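You operate a simulated robot arm through the tools that you are given. There is no shell and no other tool.

You run a simulated robot arm. Do the job below in one go: nothing can be reset, and whatever is moved stays where it is left.

Task
Jog the film till a black mark stands at the orange line.
Fine: turn the rate dial to 2 first, zero the count afterwards and shut the clear cover again.

It is judged by the outcome, as a careful person would: the job done as asked, and still so three seconds after it is handed in. It fails if anything else is knocked over, pushed out of place, dropped, spilled or broken. A push-on lid holds only when it is set on centred and level and pressed home; a screw cap is set on level and turned clockwise until tight.

Robot
A 6-joint arm with a two-finger gripper, fixed in place. Base frame: the origin is on the floor under the middle of its stand, x ahead of it, y to its left, z up. Lengths are in mm, angles in rad, forces in N, time in s.
With the tool pointing down near the work surface it reaches from about 100 to 680 mm from the base axis. Its first joint turns from -2.897 to 2.897 rad. Payload 3.18 kg.
The tool frame sits at the grasp point between the pads (the TCP): z along the fingers, y along the line on which they close. The tips reach 30 mm beyond it. The gripper opens to 144 mm; its body begins 103 mm behind the TCP.
Orientation is that of the tool frame in the base frame, as a unit quaternion [x, y, z, w]. With the fingers straight down and closing along the base's y, the tool's x points along the base's -x, its y along +y and its z along -z.

Tools
- The arm moves only by the tool step_arm. Its argument "steps" is a list of rows, each a list of 7 numbers: the turn, a rotation vector about the tool's x, y, z in degrees, then the shift along the tool's x, y, z in cm, then the finger opening in cm, from 0 to 14.4. In form: [[wx, wy, wz, tx, ty, tz, gripper], ...]. A call has 1 to 20 rows; each row is the pose to reach, as a shift and turn from the pose commanded when the call began, along the tool's axes at that moment. Each row takes 0.2 s and may step no farther than 50 mm and 0.15 rad from the row before; otherwise, or with a gripper value out of range, the whole call is refused. A pose out of reach is approached as far as the arm can. The call stops where the force on the tool passes 40 N (or 10 N more than at its start, if that is more) or the arm is blocked; 0.2 s more then pass. The fingers move at their own pace (about 186.7 mm/s each) and stop on an object; they squeeze with about 24 N. The grip force told is the motor's: it shows also when the fingers shut on nothing. Time passes only in rows, and 0.2 s behind the last, so rows that repeat a pose let the fingers close. The reply holds the time, the measured pose of the TCP, the force on the tool along the base axes, the opening and the grip force, in the units named above and with some noise, with the torque about the TCP (base axes, N m) and any sound that the robot's microphone picked up, and new pictures: "show" is both (left out), scene, wrist or none.
- Cameras (640 x 400 px; columns grow to the right, rows downward): "scene" is fixed at [51.9, 499.7, 1250]; the picture's right is [-0.62, -0.79, 0.00], its down [-0.60, 0.47, -0.64] and it looks along [0.51, -0.40, -0.76] (base axes); focal length 324 px, centre (320, 200). "wrist" rides on the gripper at [76, 16, -143] in the tool frame; the picture's right is [-0.21, 0.98, 0.00], its down [-0.84, -0.18, -0.51] and it looks along [-0.50, -0.11, 0.86] (tool axes); focal length 218 px, centre (320, 200). There is no depth. A picture from a camera that has moved, and an enlarged one, comes with that camera's place and axes in the base frame and with its lens.
- enlarge(camera, box): a new picture of the part [left, top, right, bottom] of that camera's present view, enlarged. No time passes.
- sign_off(): hands the job in; it is judged then, once.

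Nothing tells you positions but the pictures and the camera data. Unless the task says otherwise, let go and move clear before handing in.

The tools are called after "Request:" as a command line: name --pt "numbers of a row" for each row, then --argument value for the rest, lists and objects as JSON in quotes. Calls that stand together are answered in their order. step_arm: Moves the arm, as the interface text tells. Its arguments: {"type":"object","properties":{"steps":{"type":"array","items":{"type":"array","items":{"type":"number"}}},"show":{"type":"string","enum":["both","scene","wrist","none"]}},"required":["steps"]} The other tools are called the same way: enlarge (camera, box) takes an enlarged picture of a part of a camera's view; sign_off () hands the job in.

At the start:

```text
clock: 0.0
tool_pos: [421.6, 50.0, 776.9]
orientation: [0.0, 1.0, 0.001, 0.0]
wrist_force: [0.3, -0.1, 0.1]
wrist_torque: [-0.01, 0.0, -0.01]
finger_gap: 144.1
finger_force: 0.0
```

scene: 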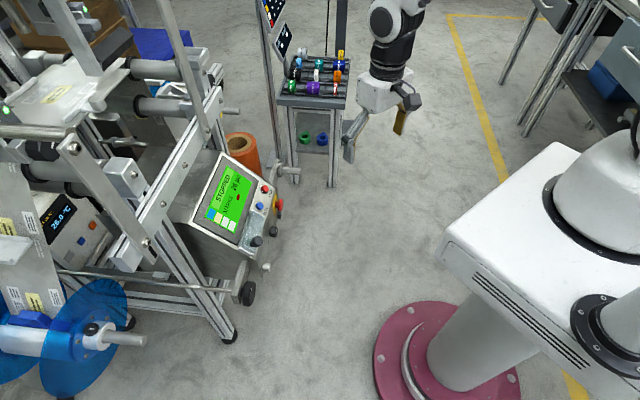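
wrist: 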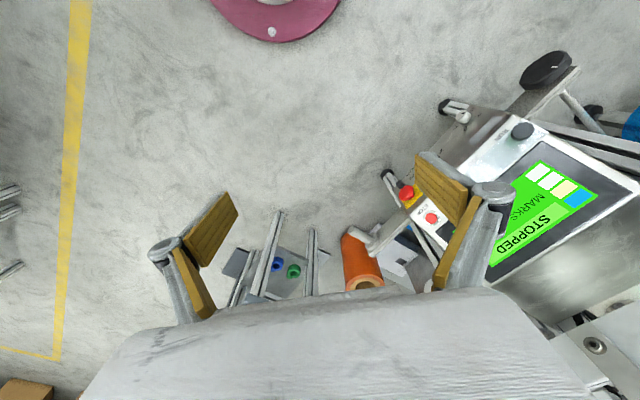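

I see a film/labeling machine on the left of the scene with a green-screen control panel showing "STOPPED", and the arm above the floor near it. I will look closer at the panel and the machine before moving anything.

Request:
enlarge --camera "scene" --box '[170, 130, 310, 310]'

Request:
enlarge --camera "scene" --box '[0, 0, 240, 200]'

Request:
enlarge --camera "scene" --box '[0, 160, 240, 400]'

Request:
enlarge --camera "scene" --box '[230, 0, 430, 200]'

Request:
enlarge --camera "wrist" --box '[380, 40, 640, 300]'

```text
2.22 times, centred on (240, 220) of scene
camera zoom: at [51.9, 499.7, 1250.0], right [-0.62, -0.79, 0.0], down [-0.6, 0.47, -0.64], along [0.51, -0.4, -0.76], focal length 720 px, centre (498, 156)
```

zoom: 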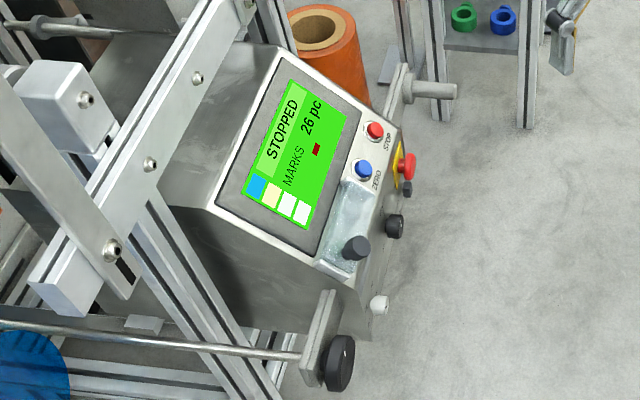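

```text
2.00 times, centred on (120, 100) of scene
camera zoom: at [51.9, 499.7, 1250.0], right [-0.62, -0.79, 0.0], down [-0.6, 0.47, -0.64], along [0.51, -0.4, -0.76], focal length 648 px, centre (720, 400)
```

zoom: 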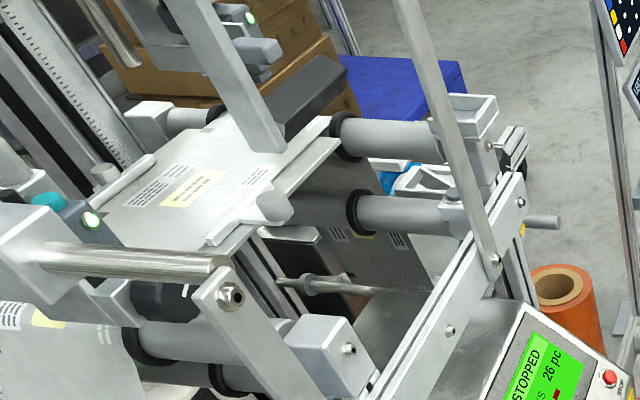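

```text
1.67 times, centred on (120, 280) of scene
camera zoom: at [51.9, 499.7, 1250.0], right [-0.62, -0.79, 0.0], down [-0.6, 0.47, -0.64], along [0.51, -0.4, -0.76], focal length 540 px, centre (653, 67)
```

zoom: 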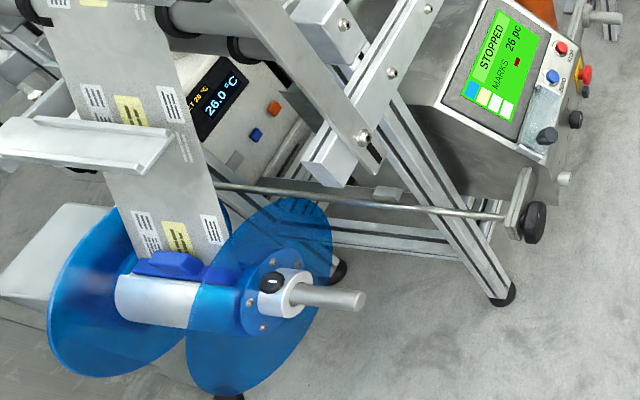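

```text
2.00 times, centred on (330, 100) of scene
camera zoom: at [51.9, 499.7, 1250.0], right [-0.62, -0.79, 0.0], down [-0.6, 0.47, -0.64], along [0.51, -0.4, -0.76], focal length 648 px, centre (300, 400)
```

zoom: 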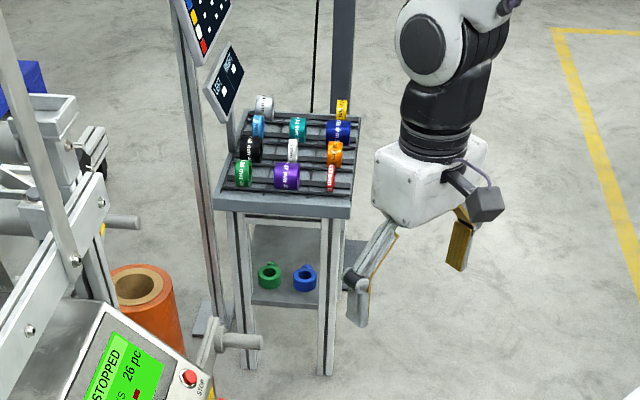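

```text
1.54 times, centred on (510, 170) of wrist
camera zoom: at [344.2, 67.4, 919.5], right [0.21, 0.98, 0.0], down [0.84, -0.18, 0.51], along [0.5, -0.11, -0.86], focal length 336 px, centre (28, 246)
```

zoom: 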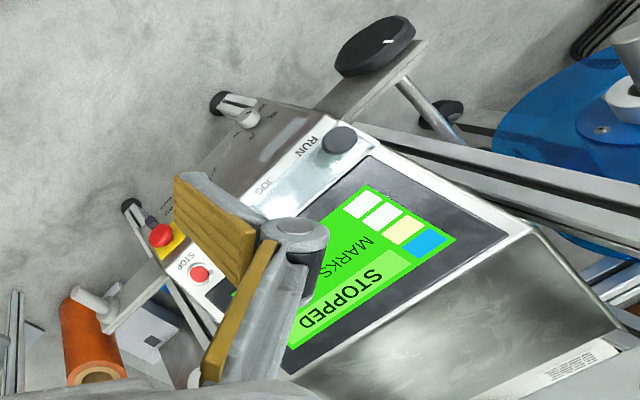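

The control panel sits ahead-left of the arm: by triangulation the red STOP is near (650, 234, 551) and a black knob is near (493, 353, 577). I'll turn the wrist camera to face the panel and move above it for a better look.

Request:
step_arm --pt "0 0 -8 -0.4 2.1 0 14.4" --pt "0 0 -16 -0.8 4.2 0 14.4" --pt "0 0 -24 -1.2 6.3 0 14.4" --pt "0 0 -32 -1.5 8.4 0 14.4" --pt "0 0 -40 -1.9 10.5 0 14.4" --pt "0 0 -48 -2.2 12.6 0 14.4" --pt "0 0 -56 -2.6 14.8 0 14.4" --pt "0 0 -64 -3 17 0 14.4" --pt "0 0 -64 -3 17 0 14.4" --show "both"

```text
clock: 2.0
tool_pos: [450.6, 219.3, 776.8]
orientation: [-0.531, 0.848, 0.0, 0.0]
wrist_force: [-0.3, 0.3, 0.3]
wrist_torque: [-0.01, -0.02, 0.02]
finger_gap: 144.3
finger_force: 0.1
camera wrist: at [403.0, 159.8, 919.5], right [-0.79, 0.61, 0.0], down [0.53, 0.68, 0.51], along [0.31, 0.4, -0.86], focal length 218 px, centre (320, 200)
```

scene: 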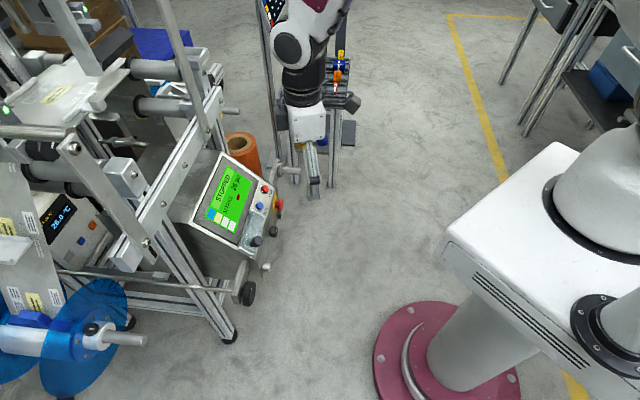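
wrist: 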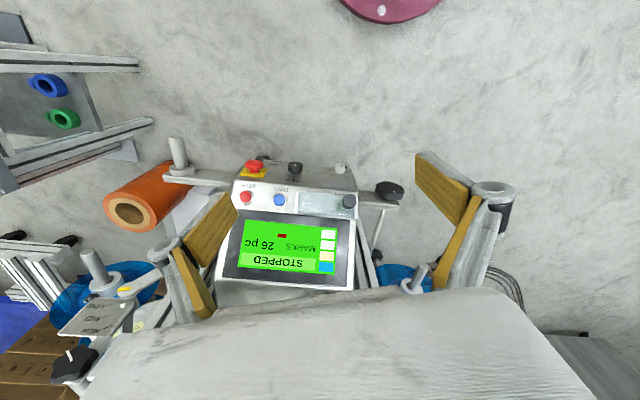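

Request:
enlarge --camera "wrist" --box '[215, 140, 415, 300]'

Request:
enlarge --camera "wrist" --box '[225, 150, 365, 225]'

Request:
enlarge --camera "scene" --box '[220, 160, 300, 280]'

```text
2.50 times, centred on (315, 220) of wrist
camera zoom: at [403.0, 159.8, 919.5], right [-0.79, 0.61, 0.0], down [0.53, 0.68, 0.51], along [0.31, 0.4, -0.86], focal length 546 px, centre (332, 150)
```

zoom: 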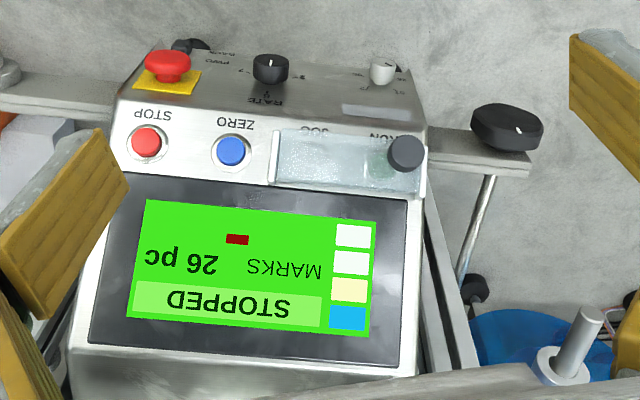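

```text
4.57 times, centred on (295, 188) of wrist
camera zoom: at [403.0, 159.8, 919.5], right [-0.79, 0.61, 0.0], down [0.53, 0.68, 0.51], along [0.31, 0.4, -0.86], focal length 998 px, centre (434, 257)
```

zoom: 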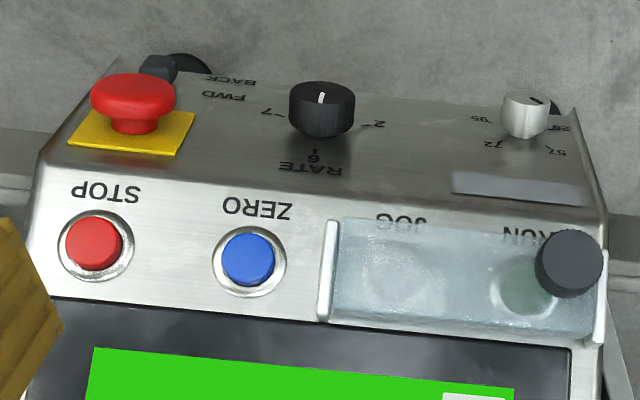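

```text
3.33 times, centred on (260, 220) of scene
camera zoom: at [51.9, 499.7, 1250.0], right [-0.62, -0.79, 0.0], down [-0.6, 0.47, -0.64], along [0.51, -0.4, -0.76], focal length 1080 px, centre (520, 133)
```

zoom: 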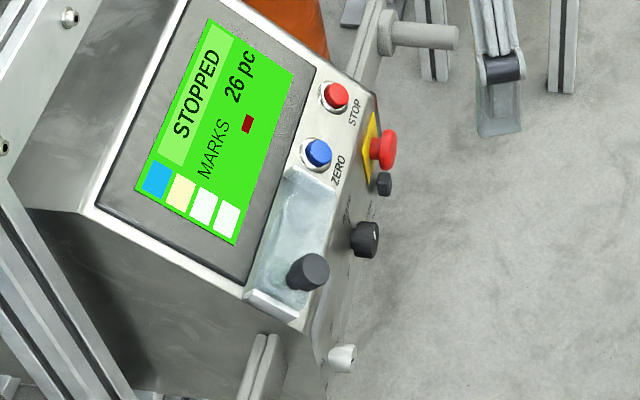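

The panel faces the robot at about 45°. From the operator's side, the strip holds RUN and JOG (under the clear cover with a black knob), then ZERO and STOP, and the RATE dial and E-stop are on the front face below. I'll pitch the tool and lower it to get a square view of the front face.

Request:
step_arm --pt "0.75 -4.46 1.8 0.415 -0.296 2.83 14.4" --pt "1.49 -8.92 3.6 0.83 -0.592 5.66 14.4" --pt "2.24 -13.4 5.4 1.245 -0.888 8.48 14.4" --pt "2.98 -17.8 7.2 1.66 -1.184 11.3 14.4" --pt "3.73 -22.3 9.0 2.075 -1.48 14.1 14.4" --pt "4.47 -26.8 10.8 2.49 -1.776 17.0 14.4" --pt "5.2 -31.2 12.6 2.9 -2.07 19.8 14.4" --pt "5.96 -35.7 14.4 3.32 -2.37 22.6 14.4" --pt "6.7 -40.1 16.2 3.73 -2.66 25.4 14.4" --pt "7.45 -44.6 18.0 4.15 -2.96 28.28 14.4" --pt "7.45 -44.6 18.0 4.15 -2.96 28.28 14.4"

```text
clock: 4.4
tool_pos: [561.0, 194.7, 483.2]
orientation: [-0.347, 0.861, 0.184, 0.323]
wrist_force: [0.7, 0.0, 0.2]
wrist_torque: [-0.01, -0.01, -0.02]
finger_gap: 143.8
finger_force: 0.0
out of reach, approached as far as the arm can: row 3, 4, 5, 6, 7, 8, 9, 10, 11
camera wrist: at [445.5, 93.9, 536.6], right [-0.59, 0.78, 0.23], down [0.37, 0.0, 0.93], along [0.72, 0.63, -0.29], focal length 218 px, centre (320, 200)
```

scene: 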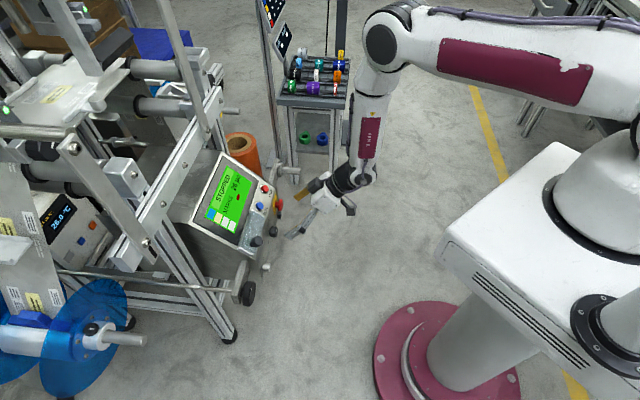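
wrist: 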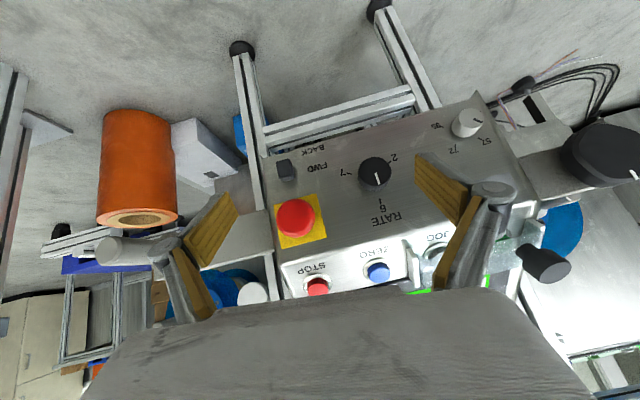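

The last pose was only partly reachable, but the tool is stopped in free space in front of the panel with the front face in view. I'll enlarge it.

Request:
enlarge --camera "wrist" --box '[260, 80, 560, 300]'

Request:
enlarge --camera "wrist" --box '[320, 130, 430, 230]'

Request:
enlarge --camera "scene" --box '[180, 140, 340, 280]'

```text
1.82 times, centred on (410, 190) of wrist
camera zoom: at [445.5, 93.9, 536.6], right [-0.59, 0.78, 0.23], down [0.37, 0.0, 0.93], along [0.72, 0.63, -0.29], focal length 397 px, centre (156, 218)
```

zoom: 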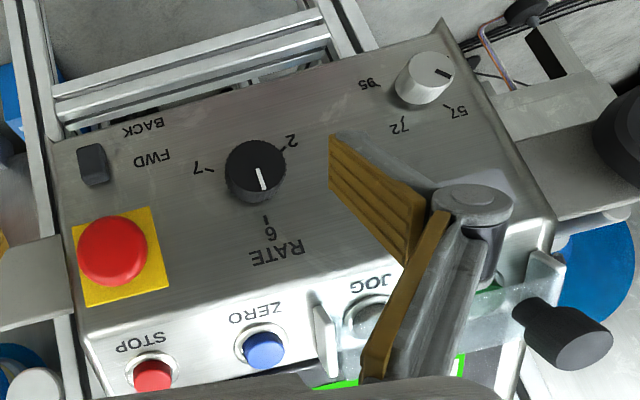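

```text
4.00 times, centred on (375, 180) of wrist
camera zoom: at [445.5, 93.9, 536.6], right [-0.59, 0.78, 0.23], down [0.37, 0.0, 0.93], along [0.72, 0.63, -0.29], focal length 873 px, centre (100, 280)
```

zoom: 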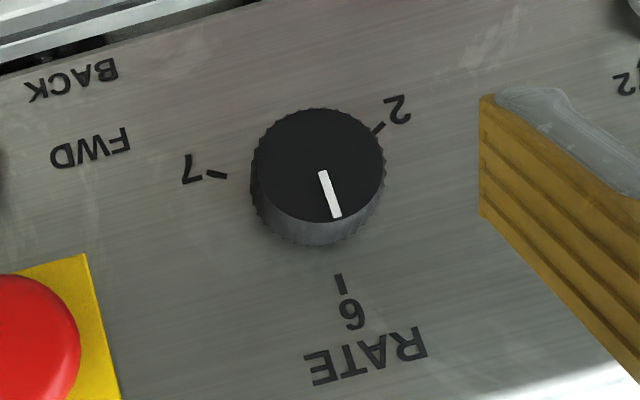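

```text
2.86 times, centred on (260, 210) of scene
camera zoom: at [51.9, 499.7, 1250.0], right [-0.62, -0.79, 0.0], down [-0.6, 0.47, -0.64], along [0.51, -0.4, -0.76], focal length 925 px, centre (491, 171)
```

zoom: 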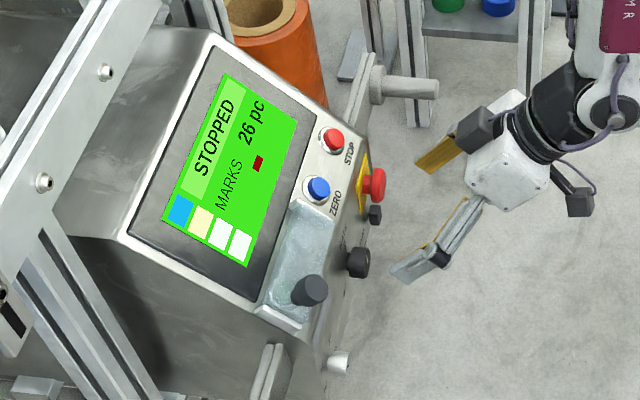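

The RATE dial now points to 6 (at its top), with 2 at the operator's lower left and 7 at the right. Next I need to find the film's black marks and the orange line, so I'll zoom into the film areas.

Request:
enlarge --camera "scene" --box '[0, 40, 140, 150]'

Request:
enlarge --camera "scene" --box '[0, 140, 100, 240]'

Request:
enlarge --camera "scene" --box '[0, 220, 140, 340]'

Request:
enlarge --camera "scene" --box '[120, 30, 240, 150]'

```text
3.64 times, centred on (70, 95) of scene
camera zoom: at [51.9, 499.7, 1250.0], right [-0.62, -0.79, 0.0], down [-0.6, 0.47, -0.64], along [0.51, -0.4, -0.76], focal length 1178 px, centre (1229, 582)
```

zoom: 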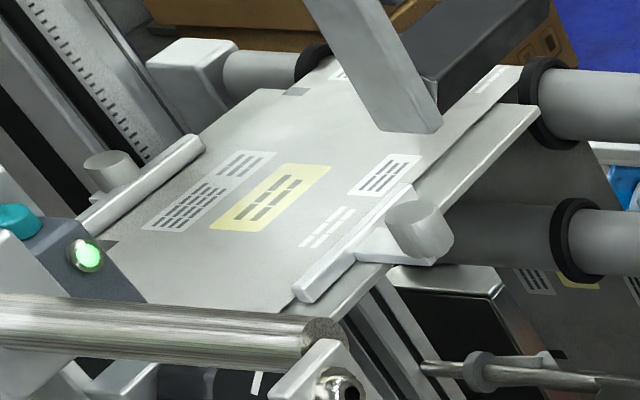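

```text
4.00 times, centred on (50, 190) of scene
camera zoom: at [51.9, 499.7, 1250.0], right [-0.62, -0.79, 0.0], down [-0.6, 0.47, -0.64], along [0.51, -0.4, -0.76], focal length 1296 px, centre (1400, 240)
```

zoom: 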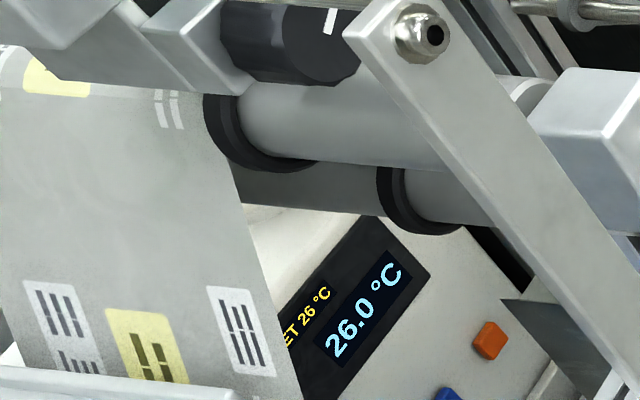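

```text
3.33 times, centred on (70, 280) of scene
camera zoom: at [51.9, 499.7, 1250.0], right [-0.62, -0.79, 0.0], down [-0.6, 0.47, -0.64], along [0.51, -0.4, -0.76], focal length 1080 px, centre (1153, -67)
```

zoom: 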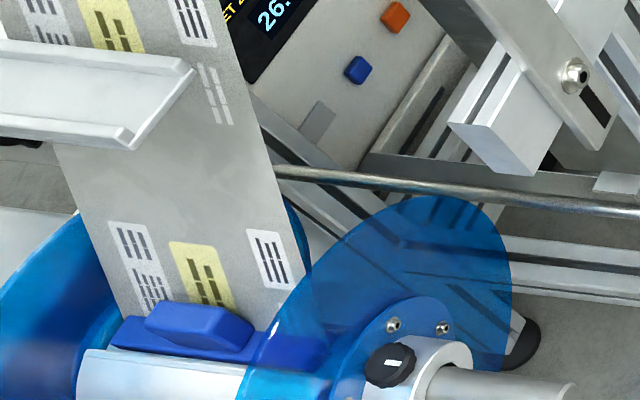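

```text
3.33 times, centred on (180, 90) of scene
camera zoom: at [51.9, 499.7, 1250.0], right [-0.62, -0.79, 0.0], down [-0.6, 0.47, -0.64], along [0.51, -0.4, -0.76], focal length 1080 px, centre (787, 567)
```

zoom: 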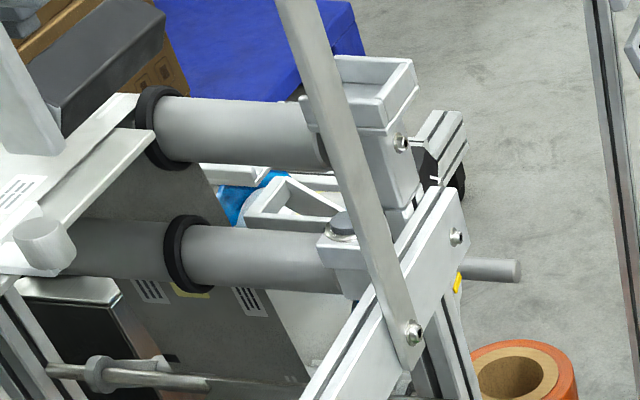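

The film runs behind the panel, roughly 1 m out, so I need the wrist camera for a closer look. I'll raise the tool gently while keeping its pitch, which also shows how the commanded pose behaves.

Request:
step_arm --pt "0 0 0 -1.75 0.1 -1.78 14.4" --pt "0 0 0 -3.5 0.2 -3.56 14.4" --pt "0 0 0 -5.25 0.3 -5.34 14.4" --pt "0 0 0 -7 0.4 -7.12 14.4"

```text
clock: 5.4
tool_pos: [566.5, 192.4, 583.0]
orientation: [-0.347, 0.861, 0.184, 0.322]
wrist_force: [0.2, 0.1, -0.4]
wrist_torque: [-0.01, -0.01, 0.04]
finger_gap: 143.9
finger_force: 0.0
camera wrist: at [451.6, 91.6, 635.2], right [-0.59, 0.78, 0.23], down [0.38, 0.0, 0.93], along [0.72, 0.63, -0.29], focal length 218 px, centre (320, 200)
```

scene: 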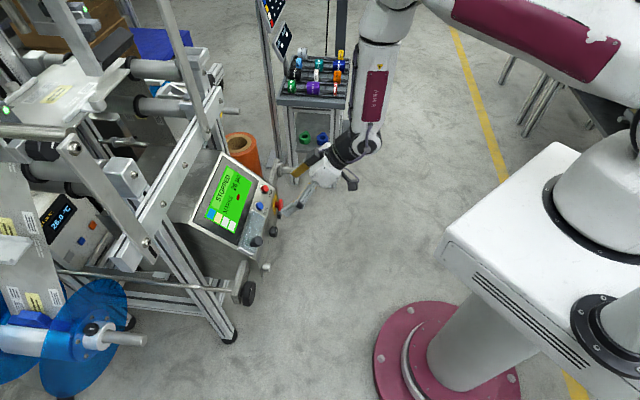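
wrist: 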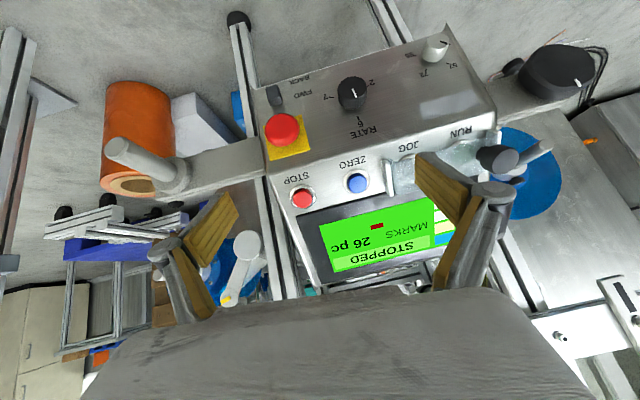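

The commanded pose follows the reached one, so moves are predictable. I'll rise another 300 mm to look over the panel at the film.

Request:
step_arm --pt "0 0 0 -2.56 0.35 -2.71 14.4" --pt "0 0 0 -5.13 0.7 -5.43 14.4" --pt "0 0 0 -7.69 1.05 -8.14 14.4" --pt "0 0 0 -10.25 1.4 -10.85 14.4" --pt "0 0 0 -12.8 1.75 -13.56 14.4" --pt "0 0 0 -15.4 2.1 -16.28 14.4" --pt "0 0 0 -17.95 2.45 -19 14.4" --pt "0 0 0 -20.5 2.8 -21.7 14.4"

```text
clock: 7.2
tool_pos: [566.0, 192.6, 880.2]
orientation: [-0.348, 0.861, 0.185, 0.322]
wrist_force: [0.2, -0.1, 0.1]
wrist_torque: [-0.01, -0.01, 0.01]
finger_gap: 144.0
finger_force: 0.2
camera wrist: at [450.5, 91.5, 934.2], right [-0.59, 0.78, 0.23], down [0.38, 0.0, 0.93], along [0.72, 0.63, -0.3], focal length 218 px, centre (320, 200)
```

scene: 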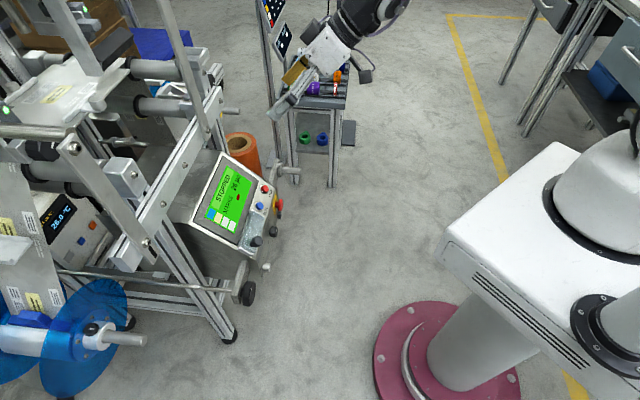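
wrist: 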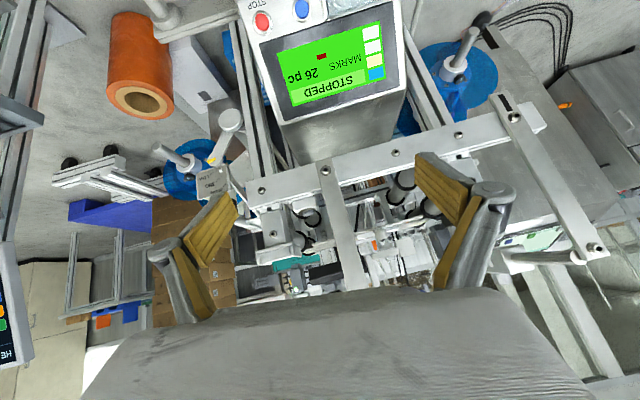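

Request:
enlarge --camera "wrist" --box '[230, 160, 450, 300]'

Request:
enlarge --camera "wrist" --box '[480, 180, 640, 300]'

```text
2.86 times, centred on (340, 230) of wrist
camera zoom: at [450.5, 91.5, 934.2], right [-0.59, 0.78, 0.23], down [0.38, 0.0, 0.93], along [0.72, 0.63, -0.3], focal length 624 px, centre (263, 114)
```

zoom: 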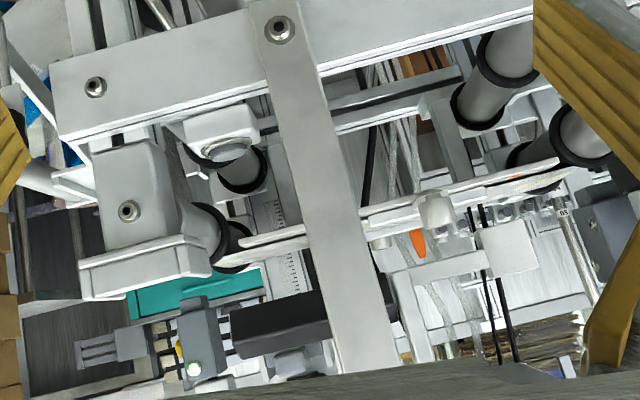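

```text
3.33 times, centred on (560, 240) of wrist
camera zoom: at [450.5, 91.5, 934.2], right [-0.59, 0.78, 0.23], down [0.38, 0.0, 0.93], along [0.72, 0.63, -0.3], focal length 728 px, centre (-480, 67)
```

zoom: 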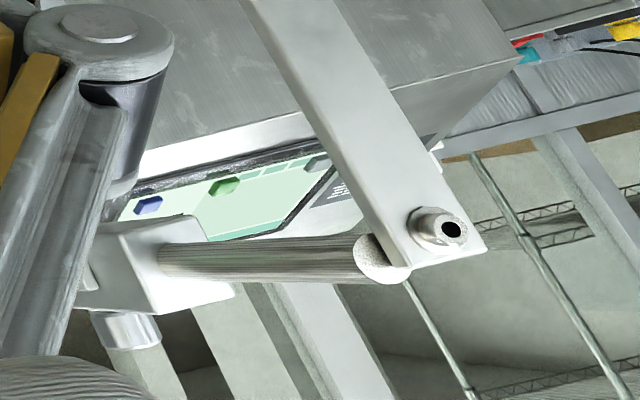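

Request:
enlarge --camera "wrist" --box '[345, 200, 435, 290]'

Request:
enlarge --camera "scene" --box '[10, 50, 80, 110]'

Request:
enlarge --camera "scene" --box '[60, 40, 150, 120]'

Request:
enlarge --camera "scene" --box '[0, 200, 70, 320]'

```text
4.44 times, centred on (390, 245) of wrist
camera zoom: at [450.5, 91.5, 934.2], right [-0.59, 0.78, 0.23], down [0.38, 0.0, 0.93], along [0.72, 0.63, -0.3], focal length 970 px, centre (9, 0)
```

zoom: 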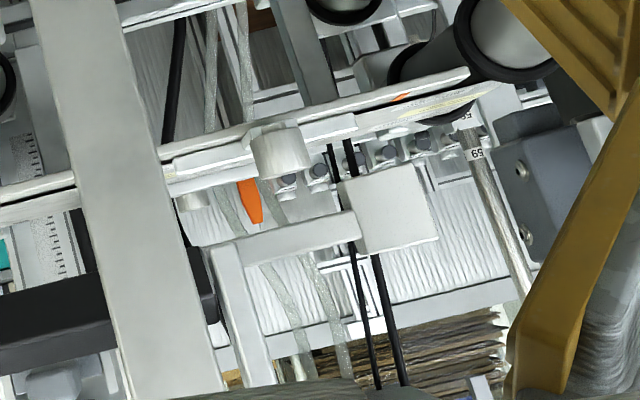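

```text
6.67 times, centred on (45, 80) of scene
camera zoom: at [51.9, 499.7, 1250.0], right [-0.62, -0.79, 0.0], down [-0.6, 0.47, -0.64], along [0.51, -0.4, -0.76], focal length 2159 px, centre (2153, 1000)
```

zoom: 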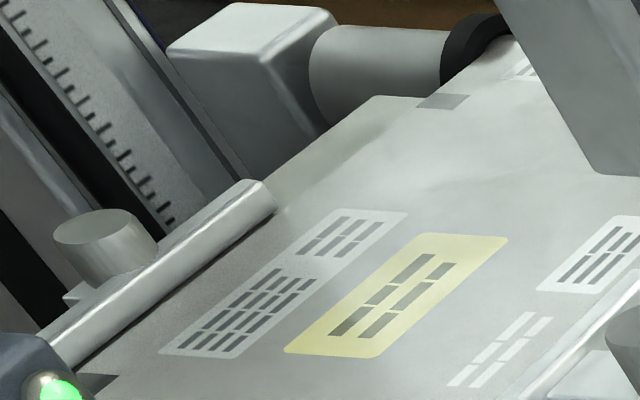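

```text
5.00 times, centred on (105, 80) of scene
camera zoom: at [51.9, 499.7, 1250.0], right [-0.62, -0.79, 0.0], down [-0.6, 0.47, -0.64], along [0.51, -0.4, -0.76], focal length 1619 px, centre (1395, 800)
```

zoom: 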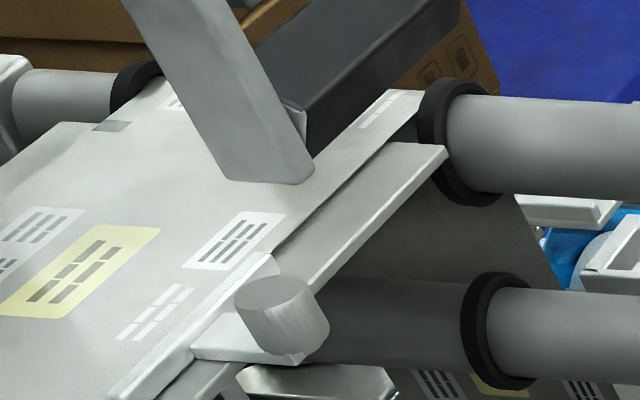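

```text
3.33 times, centred on (35, 260) of scene
camera zoom: at [51.9, 499.7, 1250.0], right [-0.62, -0.79, 0.0], down [-0.6, 0.47, -0.64], along [0.51, -0.4, -0.76], focal length 1080 px, centre (1270, 0)
```

zoom: 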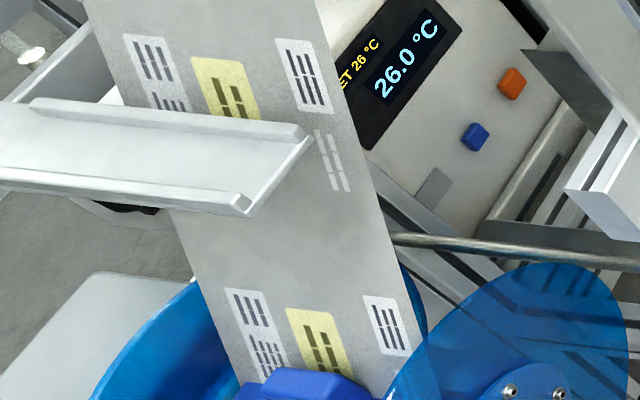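

The film table sits at about (740, 500, 905), at the same height as the wrist camera, and there is an orange spot near the table's edge. I'll raise the tool and turn it slightly to look down on the table.

Request:
step_arm --pt "-1 0.15 -1.1 -1.71 0.23 -1.81 14.4" --pt "-2 0.3 -2.2 -3.42 0.46 -3.62 14.4" --pt "-3 0.45 -3.3 -5.13 0.7 -5.43 14.4" --pt "-4 0.6 -4.4 -6.84 0.93 -7.23 14.4" --pt "-5 0.75 -5.5 -8.55 1.16 -9.04 14.4" --pt "-6 0.9 -6.6 -10.26 1.39 -10.85 14.4" --pt "-7 1.05 -7.7 -11.97 1.62 -12.66 14.4" --pt "-8 1.2 -8.8 -13.7 1.85 -14.47 14.4" --pt "-9 1.3 -9.9 -15.4 2.08 -16.28 14.4" --pt "-10.3 1.4 -10.9 -17.1 2.3 -18.1 14.4"

```text
clock: 9.4
tool_pos: [566.6, 193.6, 1130.5]
orientation: [-0.457, 0.808, 0.224, 0.297]
wrist_force: [-0.1, 1.1, -0.5]
wrist_torque: [0.02, 0.03, 0.02]
finger_gap: 144.0
finger_force: 0.2
camera wrist: at [480.9, 66.3, 1183.7], right [-0.77, 0.6, 0.23], down [0.36, 0.1, 0.93], along [0.53, 0.79, -0.29], focal length 218 px, centre (320, 200)
```

scene: 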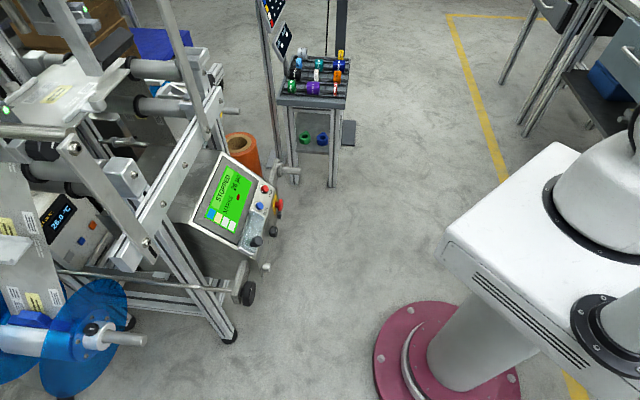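
wrist: 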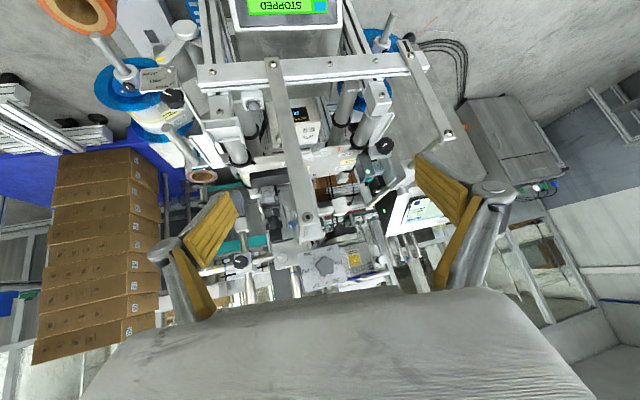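

Request:
enlarge --camera "wrist" --box '[210, 110, 400, 230]'

Request:
enlarge --camera "wrist" --box '[300, 130, 380, 200]'

```text
3.33 times, centred on (305, 170) of wrist
camera zoom: at [480.9, 66.3, 1183.7], right [-0.77, 0.6, 0.23], down [0.36, 0.1, 0.93], along [0.53, 0.79, -0.29], focal length 728 px, centre (370, 300)
```

zoom: 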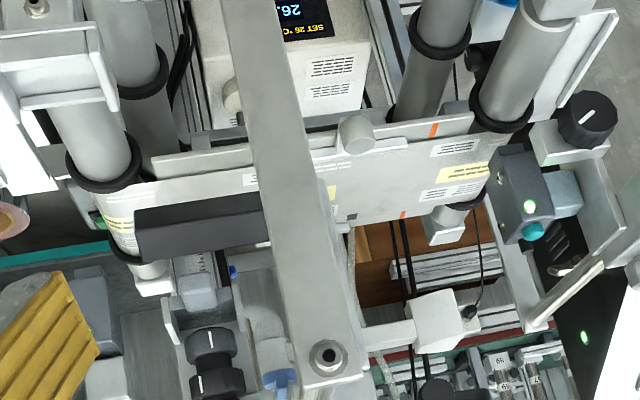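

```text
5.71 times, centred on (340, 165) of wrist
camera zoom: at [480.9, 66.3, 1183.7], right [-0.77, 0.6, 0.23], down [0.36, 0.1, 0.93], along [0.53, 0.79, -0.29], focal length 1247 px, centre (206, 400)
```

zoom: 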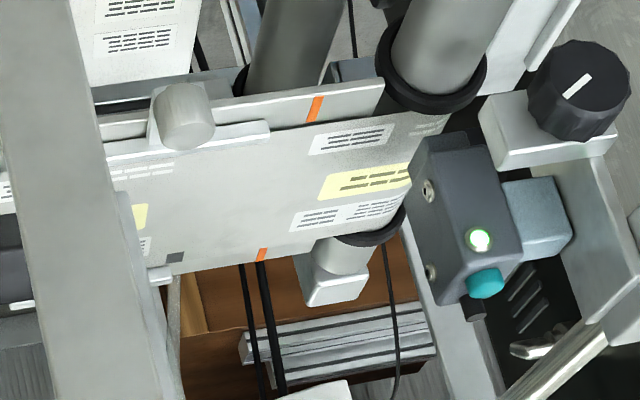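

The orange line is drawn across the film table's edges, and a dark mark on the film's far edge sits about 40 mm short of it. I'll take close-ups now to record the starting positions of the marks in both cameras.

Request:
enlarge --camera "wrist" --box '[318, 140, 358, 180]'

Request:
enlarge --camera "scene" --box '[10, 85, 50, 115]'

Request:
enlarge --camera "scene" --box '[60, 50, 100, 75]'

```text
10.00 times, centred on (338, 160) of wrist
camera zoom: at [480.9, 66.3, 1183.7], right [-0.77, 0.6, 0.23], down [0.36, 0.1, 0.93], along [0.53, 0.79, -0.29], focal length 2183 px, centre (140, 600)
```

zoom: 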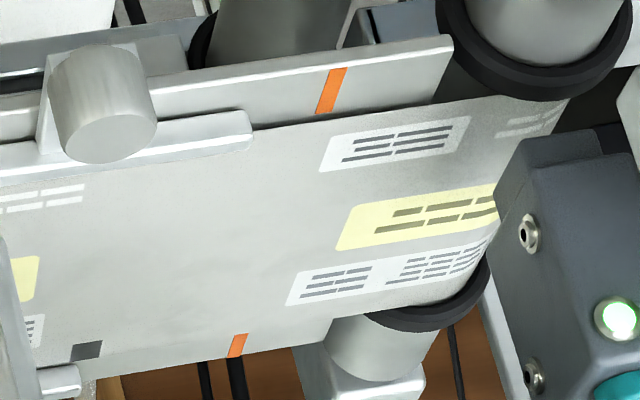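

```text
13.33 times, centred on (30, 100) of scene
camera zoom: at [51.9, 499.7, 1250.0], right [-0.62, -0.79, 0.0], down [-0.6, 0.47, -0.64], along [0.51, -0.4, -0.76], focal length 4318 px, centre (4187, 1533)
```

zoom: 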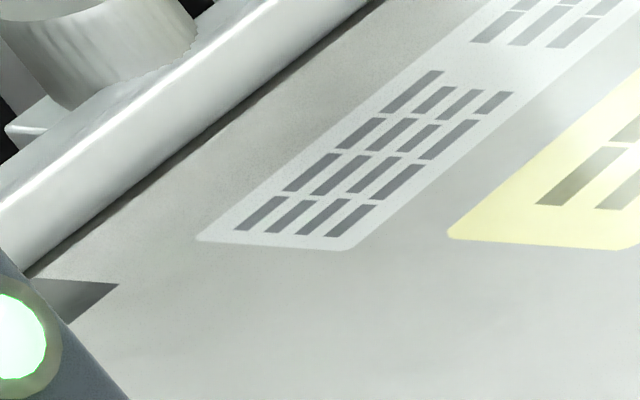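

```text
16.00 times, centred on (80, 62) of scene
camera zoom: at [51.9, 499.7, 1250.0], right [-0.62, -0.79, 0.0], down [-0.6, 0.47, -0.64], along [0.51, -0.4, -0.76], focal length 5182 px, centre (4160, 2400)
```

zoom: 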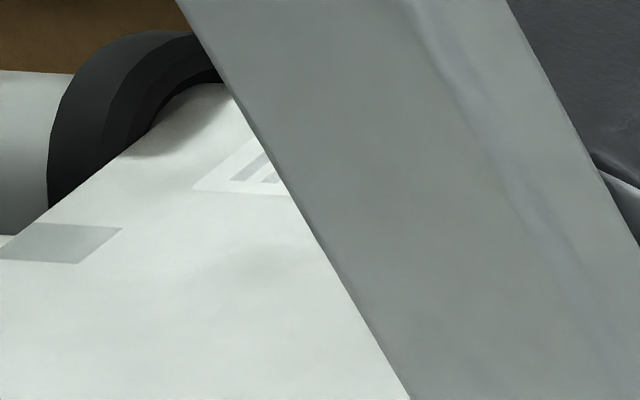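

I now have the geometry: the front face is vertical and faces along the 45° diagonal, and the button strip slopes at 45°. The RATE dial is centred near (571, 284, 462), with 2 about 120° counter-clockwise from 6. Mark A must travel about 56 mm to the orange line. Next I'll lower the arm for a close view of the clear cover to see how it opens.

Request:
step_arm --pt "1.15 1.05 0.82 2.44 0.23 2.91 14.4" --pt "2.29 2.1 1.63 4.89 0.45 5.81 14.4" --pt "3.44 3.15 2.45 7.33 0.68 8.72 14.4" --pt "4.59 4.2 3.27 9.78 0.9 11.63 14.4" --pt "5.73 5.25 4.08 12.22 1.13 14.53 14.4" --pt "6.88 6.3 4.9 14.67 1.35 17.44 14.4" --pt "8.03 7.35 5.72 17.11 1.58 20.35 14.4" --pt "9.17 8.4 6.53 19.55 1.8 23.25 14.4" --pt "10.32 9.45 7.35 22.0 2.03 26.16 14.4" --pt "11.47 10.5 8.17 24.44 2.25 29.07 14.4" --pt "12.61 11.55 8.98 26.89 2.48 31.97 14.4" --pt "13.76 12.6 9.8 29.33 2.7 34.88 14.4"

```text
clock: 12.0
tool_pos: [520.1, 250.7, 680.7]
orientation: [-0.37, 0.893, 0.1, 0.238]
wrist_force: [0.0, -0.7, -0.4]
wrist_torque: [0.0, 0.0, 0.04]
finger_gap: 144.1
finger_force: 0.1
camera wrist: at [410.4, 164.9, 766.4], right [-0.56, 0.82, 0.11], down [0.47, 0.21, 0.86], along [0.68, 0.53, -0.5], focal length 218 px, centre (320, 200)
```

scene: 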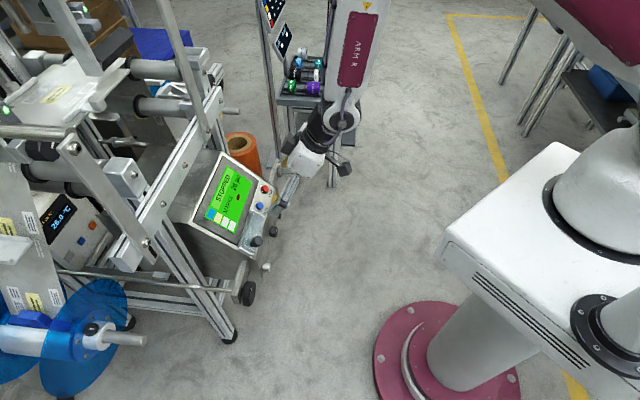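
wrist: 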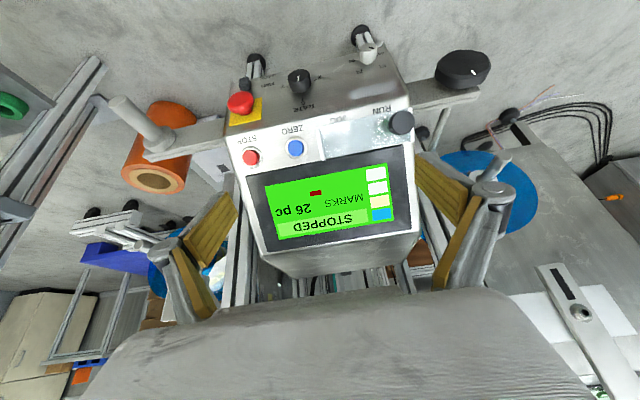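

Reached exactly. Now I'll zoom on the cover and panel from here.

Request:
enlarge --camera "wrist" --box '[300, 95, 420, 170]'

Request:
enlarge --camera "wrist" --box '[225, 60, 345, 170]'

Request:
enlarge --camera "scene" --box '[235, 195, 285, 255]'

```text
5.33 times, centred on (360, 132) of wrist
camera zoom: at [410.4, 164.9, 766.4], right [-0.56, 0.82, 0.11], down [0.47, 0.21, 0.86], along [0.68, 0.53, -0.5], focal length 1164 px, centre (107, 560)
```

zoom: 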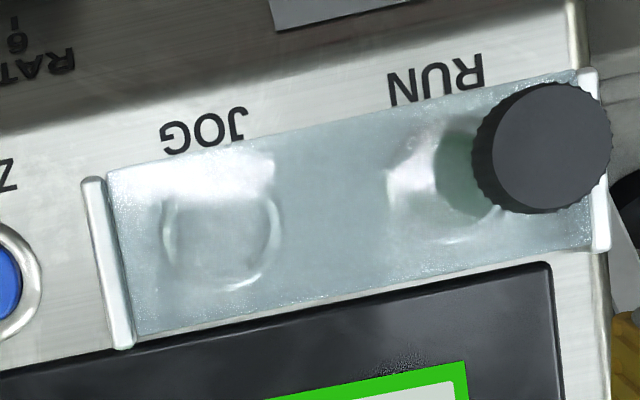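

```text
3.64 times, centred on (285, 115) of wrist
camera zoom: at [410.4, 164.9, 766.4], right [-0.56, 0.82, 0.11], down [0.47, 0.21, 0.86], along [0.68, 0.53, -0.5], focal length 794 px, centre (447, 509)
```

zoom: 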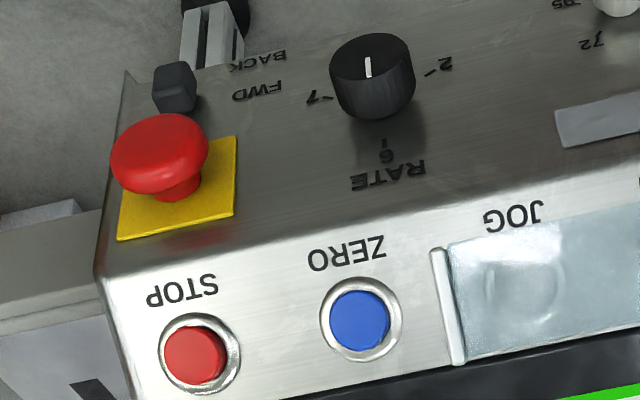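

```text
6.67 times, centred on (260, 225) of scene
camera zoom: at [51.9, 499.7, 1250.0], right [-0.62, -0.79, 0.0], down [-0.6, 0.47, -0.64], along [0.51, -0.4, -0.76], focal length 2159 px, centre (720, 33)
```

zoom: 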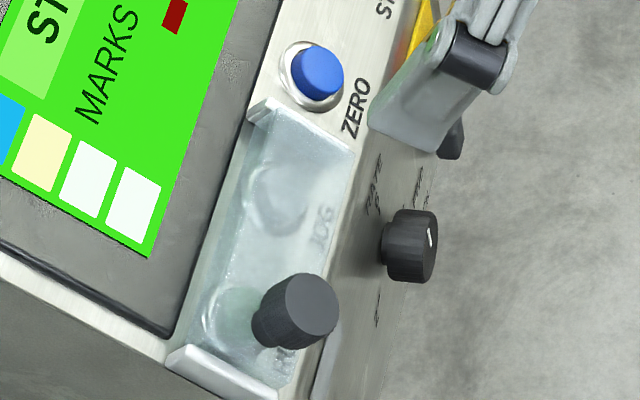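

Request:
enlarge --camera "scene" --box '[244, 203, 272, 221]'

Request:
enlarge --camera "scene" --box '[242, 225, 274, 257]'

Request:
enlarge --camera "wrist" --box '[310, 120, 345, 170]'

Request:
enlarge --camera "wrist" --box '[375, 95, 425, 150]'

```text
16.00 times, centred on (258, 212) of scene
camera zoom: at [51.9, 499.7, 1250.0], right [-0.62, -0.79, 0.0], down [-0.6, 0.47, -0.64], along [0.51, -0.4, -0.76], focal length 5182 px, centre (1312, 8)
```

zoom: 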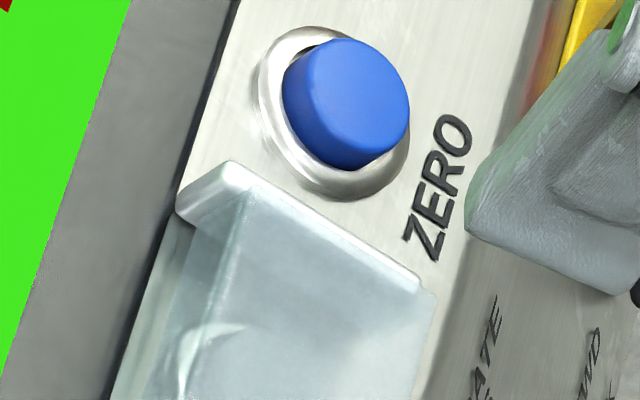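

```text
12.50 times, centred on (258, 241) of scene
camera zoom: at [51.9, 499.7, 1250.0], right [-0.62, -0.79, 0.0], down [-0.6, 0.47, -0.64], along [0.51, -0.4, -0.76], focal length 4048 px, centre (1095, -312)
```

zoom: 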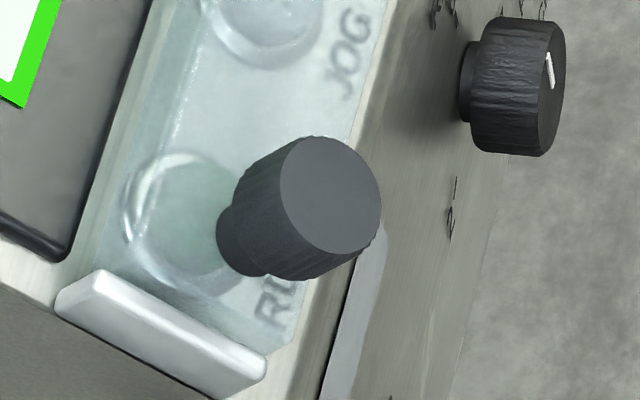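

```text
8.00 times, centred on (328, 145) of wrist
camera zoom: at [410.4, 164.9, 766.4], right [-0.56, 0.82, 0.11], down [0.47, 0.21, 0.86], along [0.68, 0.53, -0.5], focal length 1746 px, centre (260, 640)
```

zoom: 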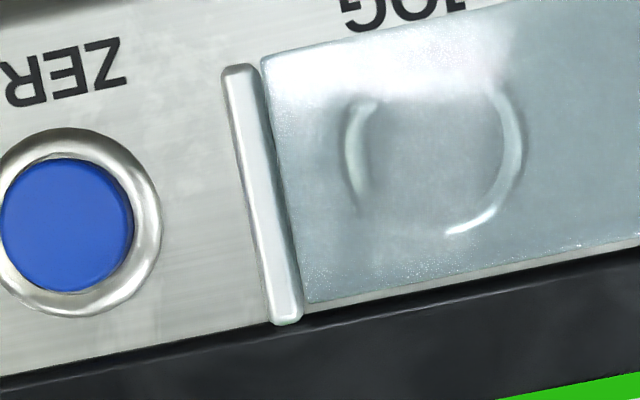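

```text
7.27 times, centred on (400, 122) of wrist
camera zoom: at [410.4, 164.9, 766.4], right [-0.56, 0.82, 0.11], down [0.47, 0.21, 0.86], along [0.68, 0.53, -0.5], focal length 1587 px, centre (-262, 764)
```

zoom: 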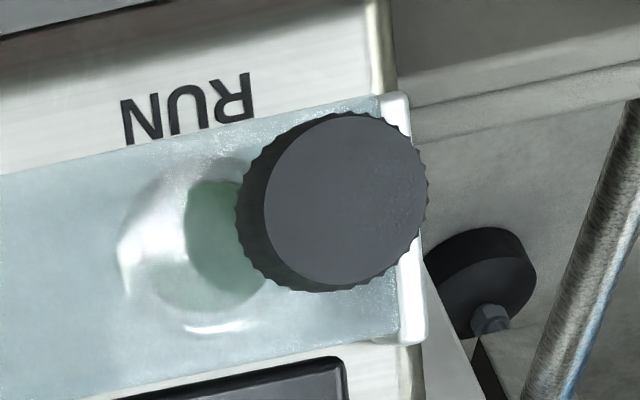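

Request:
enlarge --camera "wrist" --box '[140, 130, 340, 330]'

Request:
enlarge --camera "wrist" --box '[390, 130, 540, 310]'

Request:
enlarge --camera "scene" --box '[260, 90, 380, 210]'

```text
2.00 times, centred on (240, 230) of wrist
camera zoom: at [410.4, 164.9, 766.4], right [-0.56, 0.82, 0.11], down [0.47, 0.21, 0.86], along [0.68, 0.53, -0.5], focal length 436 px, centre (480, 140)
```

zoom: 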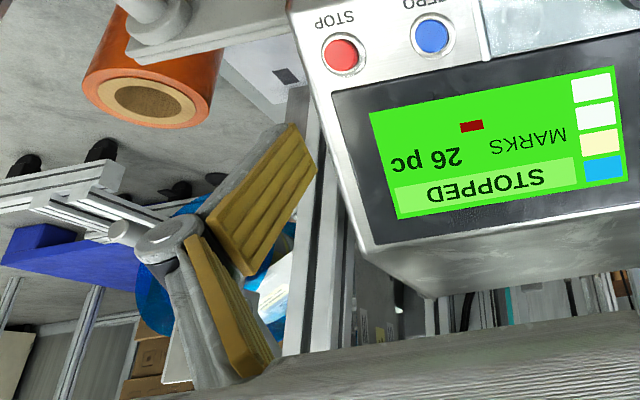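

```text
2.22 times, centred on (465, 220) of wrist
camera zoom: at [410.4, 164.9, 766.4], right [-0.56, 0.82, 0.11], down [0.47, 0.21, 0.86], along [0.68, 0.53, -0.5], focal length 485 px, centre (-2, 156)
```

zoom: 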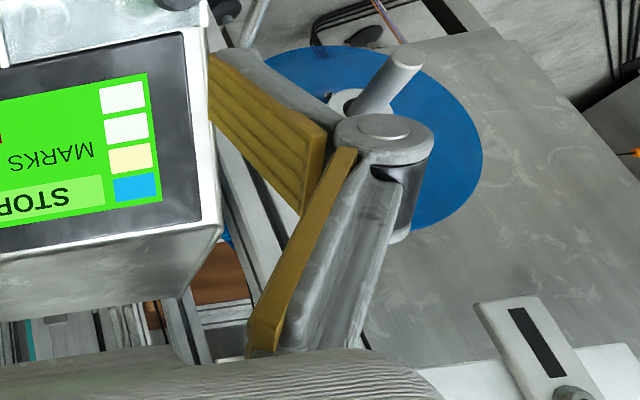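

```text
3.33 times, centred on (320, 150) of scene
camera zoom: at [51.9, 499.7, 1250.0], right [-0.62, -0.79, 0.0], down [-0.6, 0.47, -0.64], along [0.51, -0.4, -0.76], focal length 1080 px, centre (320, 367)
```

zoom: 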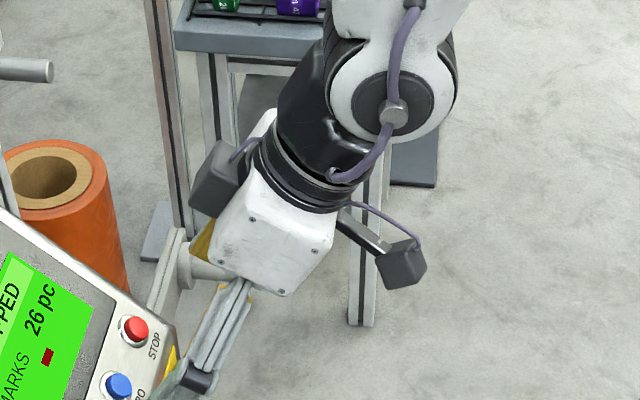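

The cover is a clear box-like lid about 114 × 40 mm held between two white end plates, with a stemmed knob at its RUN end. I'll deal with the RATE dial first, and I start by checking that a 45° pitched pose in front of it is reachable.

Request:
step_arm --pt "0 -3 0 1.2 -0.28 2.08 7" --pt "0 -6 0 2.4 -0.56 4.16 7" --pt "0 -9 0 3.6 -0.85 6.23 7" --pt "0 -12 0 4.8 -1.13 8.31 7" --pt "0 -15 0 6.0 -1.41 10.39 7"

```text
clock: 13.2
tool_pos: [573.6, 252.7, 576.0]
orientation: [-0.352, 0.859, 0.169, 0.331]
wrist_force: [-14.7, -8.1, 18.5]
wrist_torque: [0.84, 0.44, 0.81]
finger_gap: 79.1
finger_force: 6.1
out of reach, approached as far as the arm can: row 1, 2, 3, 4, 5
stopped in row 5: the force on the tool passed its limit at 59 N (the readings are from after the stop); the commanded pose is now the measured one
camera wrist: at [457.8, 152.3, 626.7], right [-0.59, 0.78, 0.2], down [0.35, 0.02, 0.94], along [0.73, 0.62, -0.29], focal length 218 px, centre (320, 200)
```

scene: 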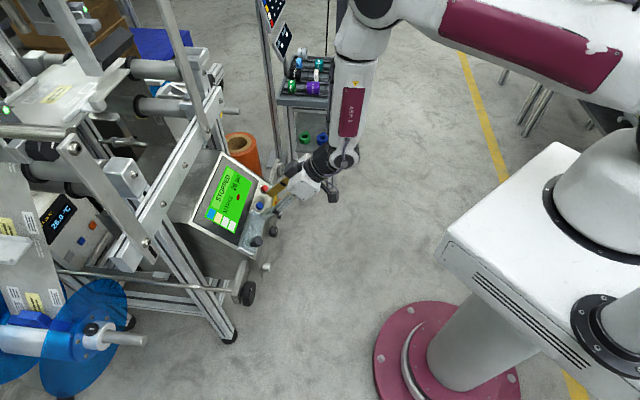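
wrist: 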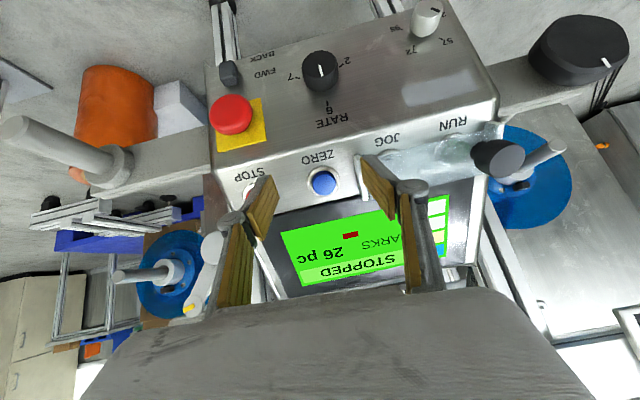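

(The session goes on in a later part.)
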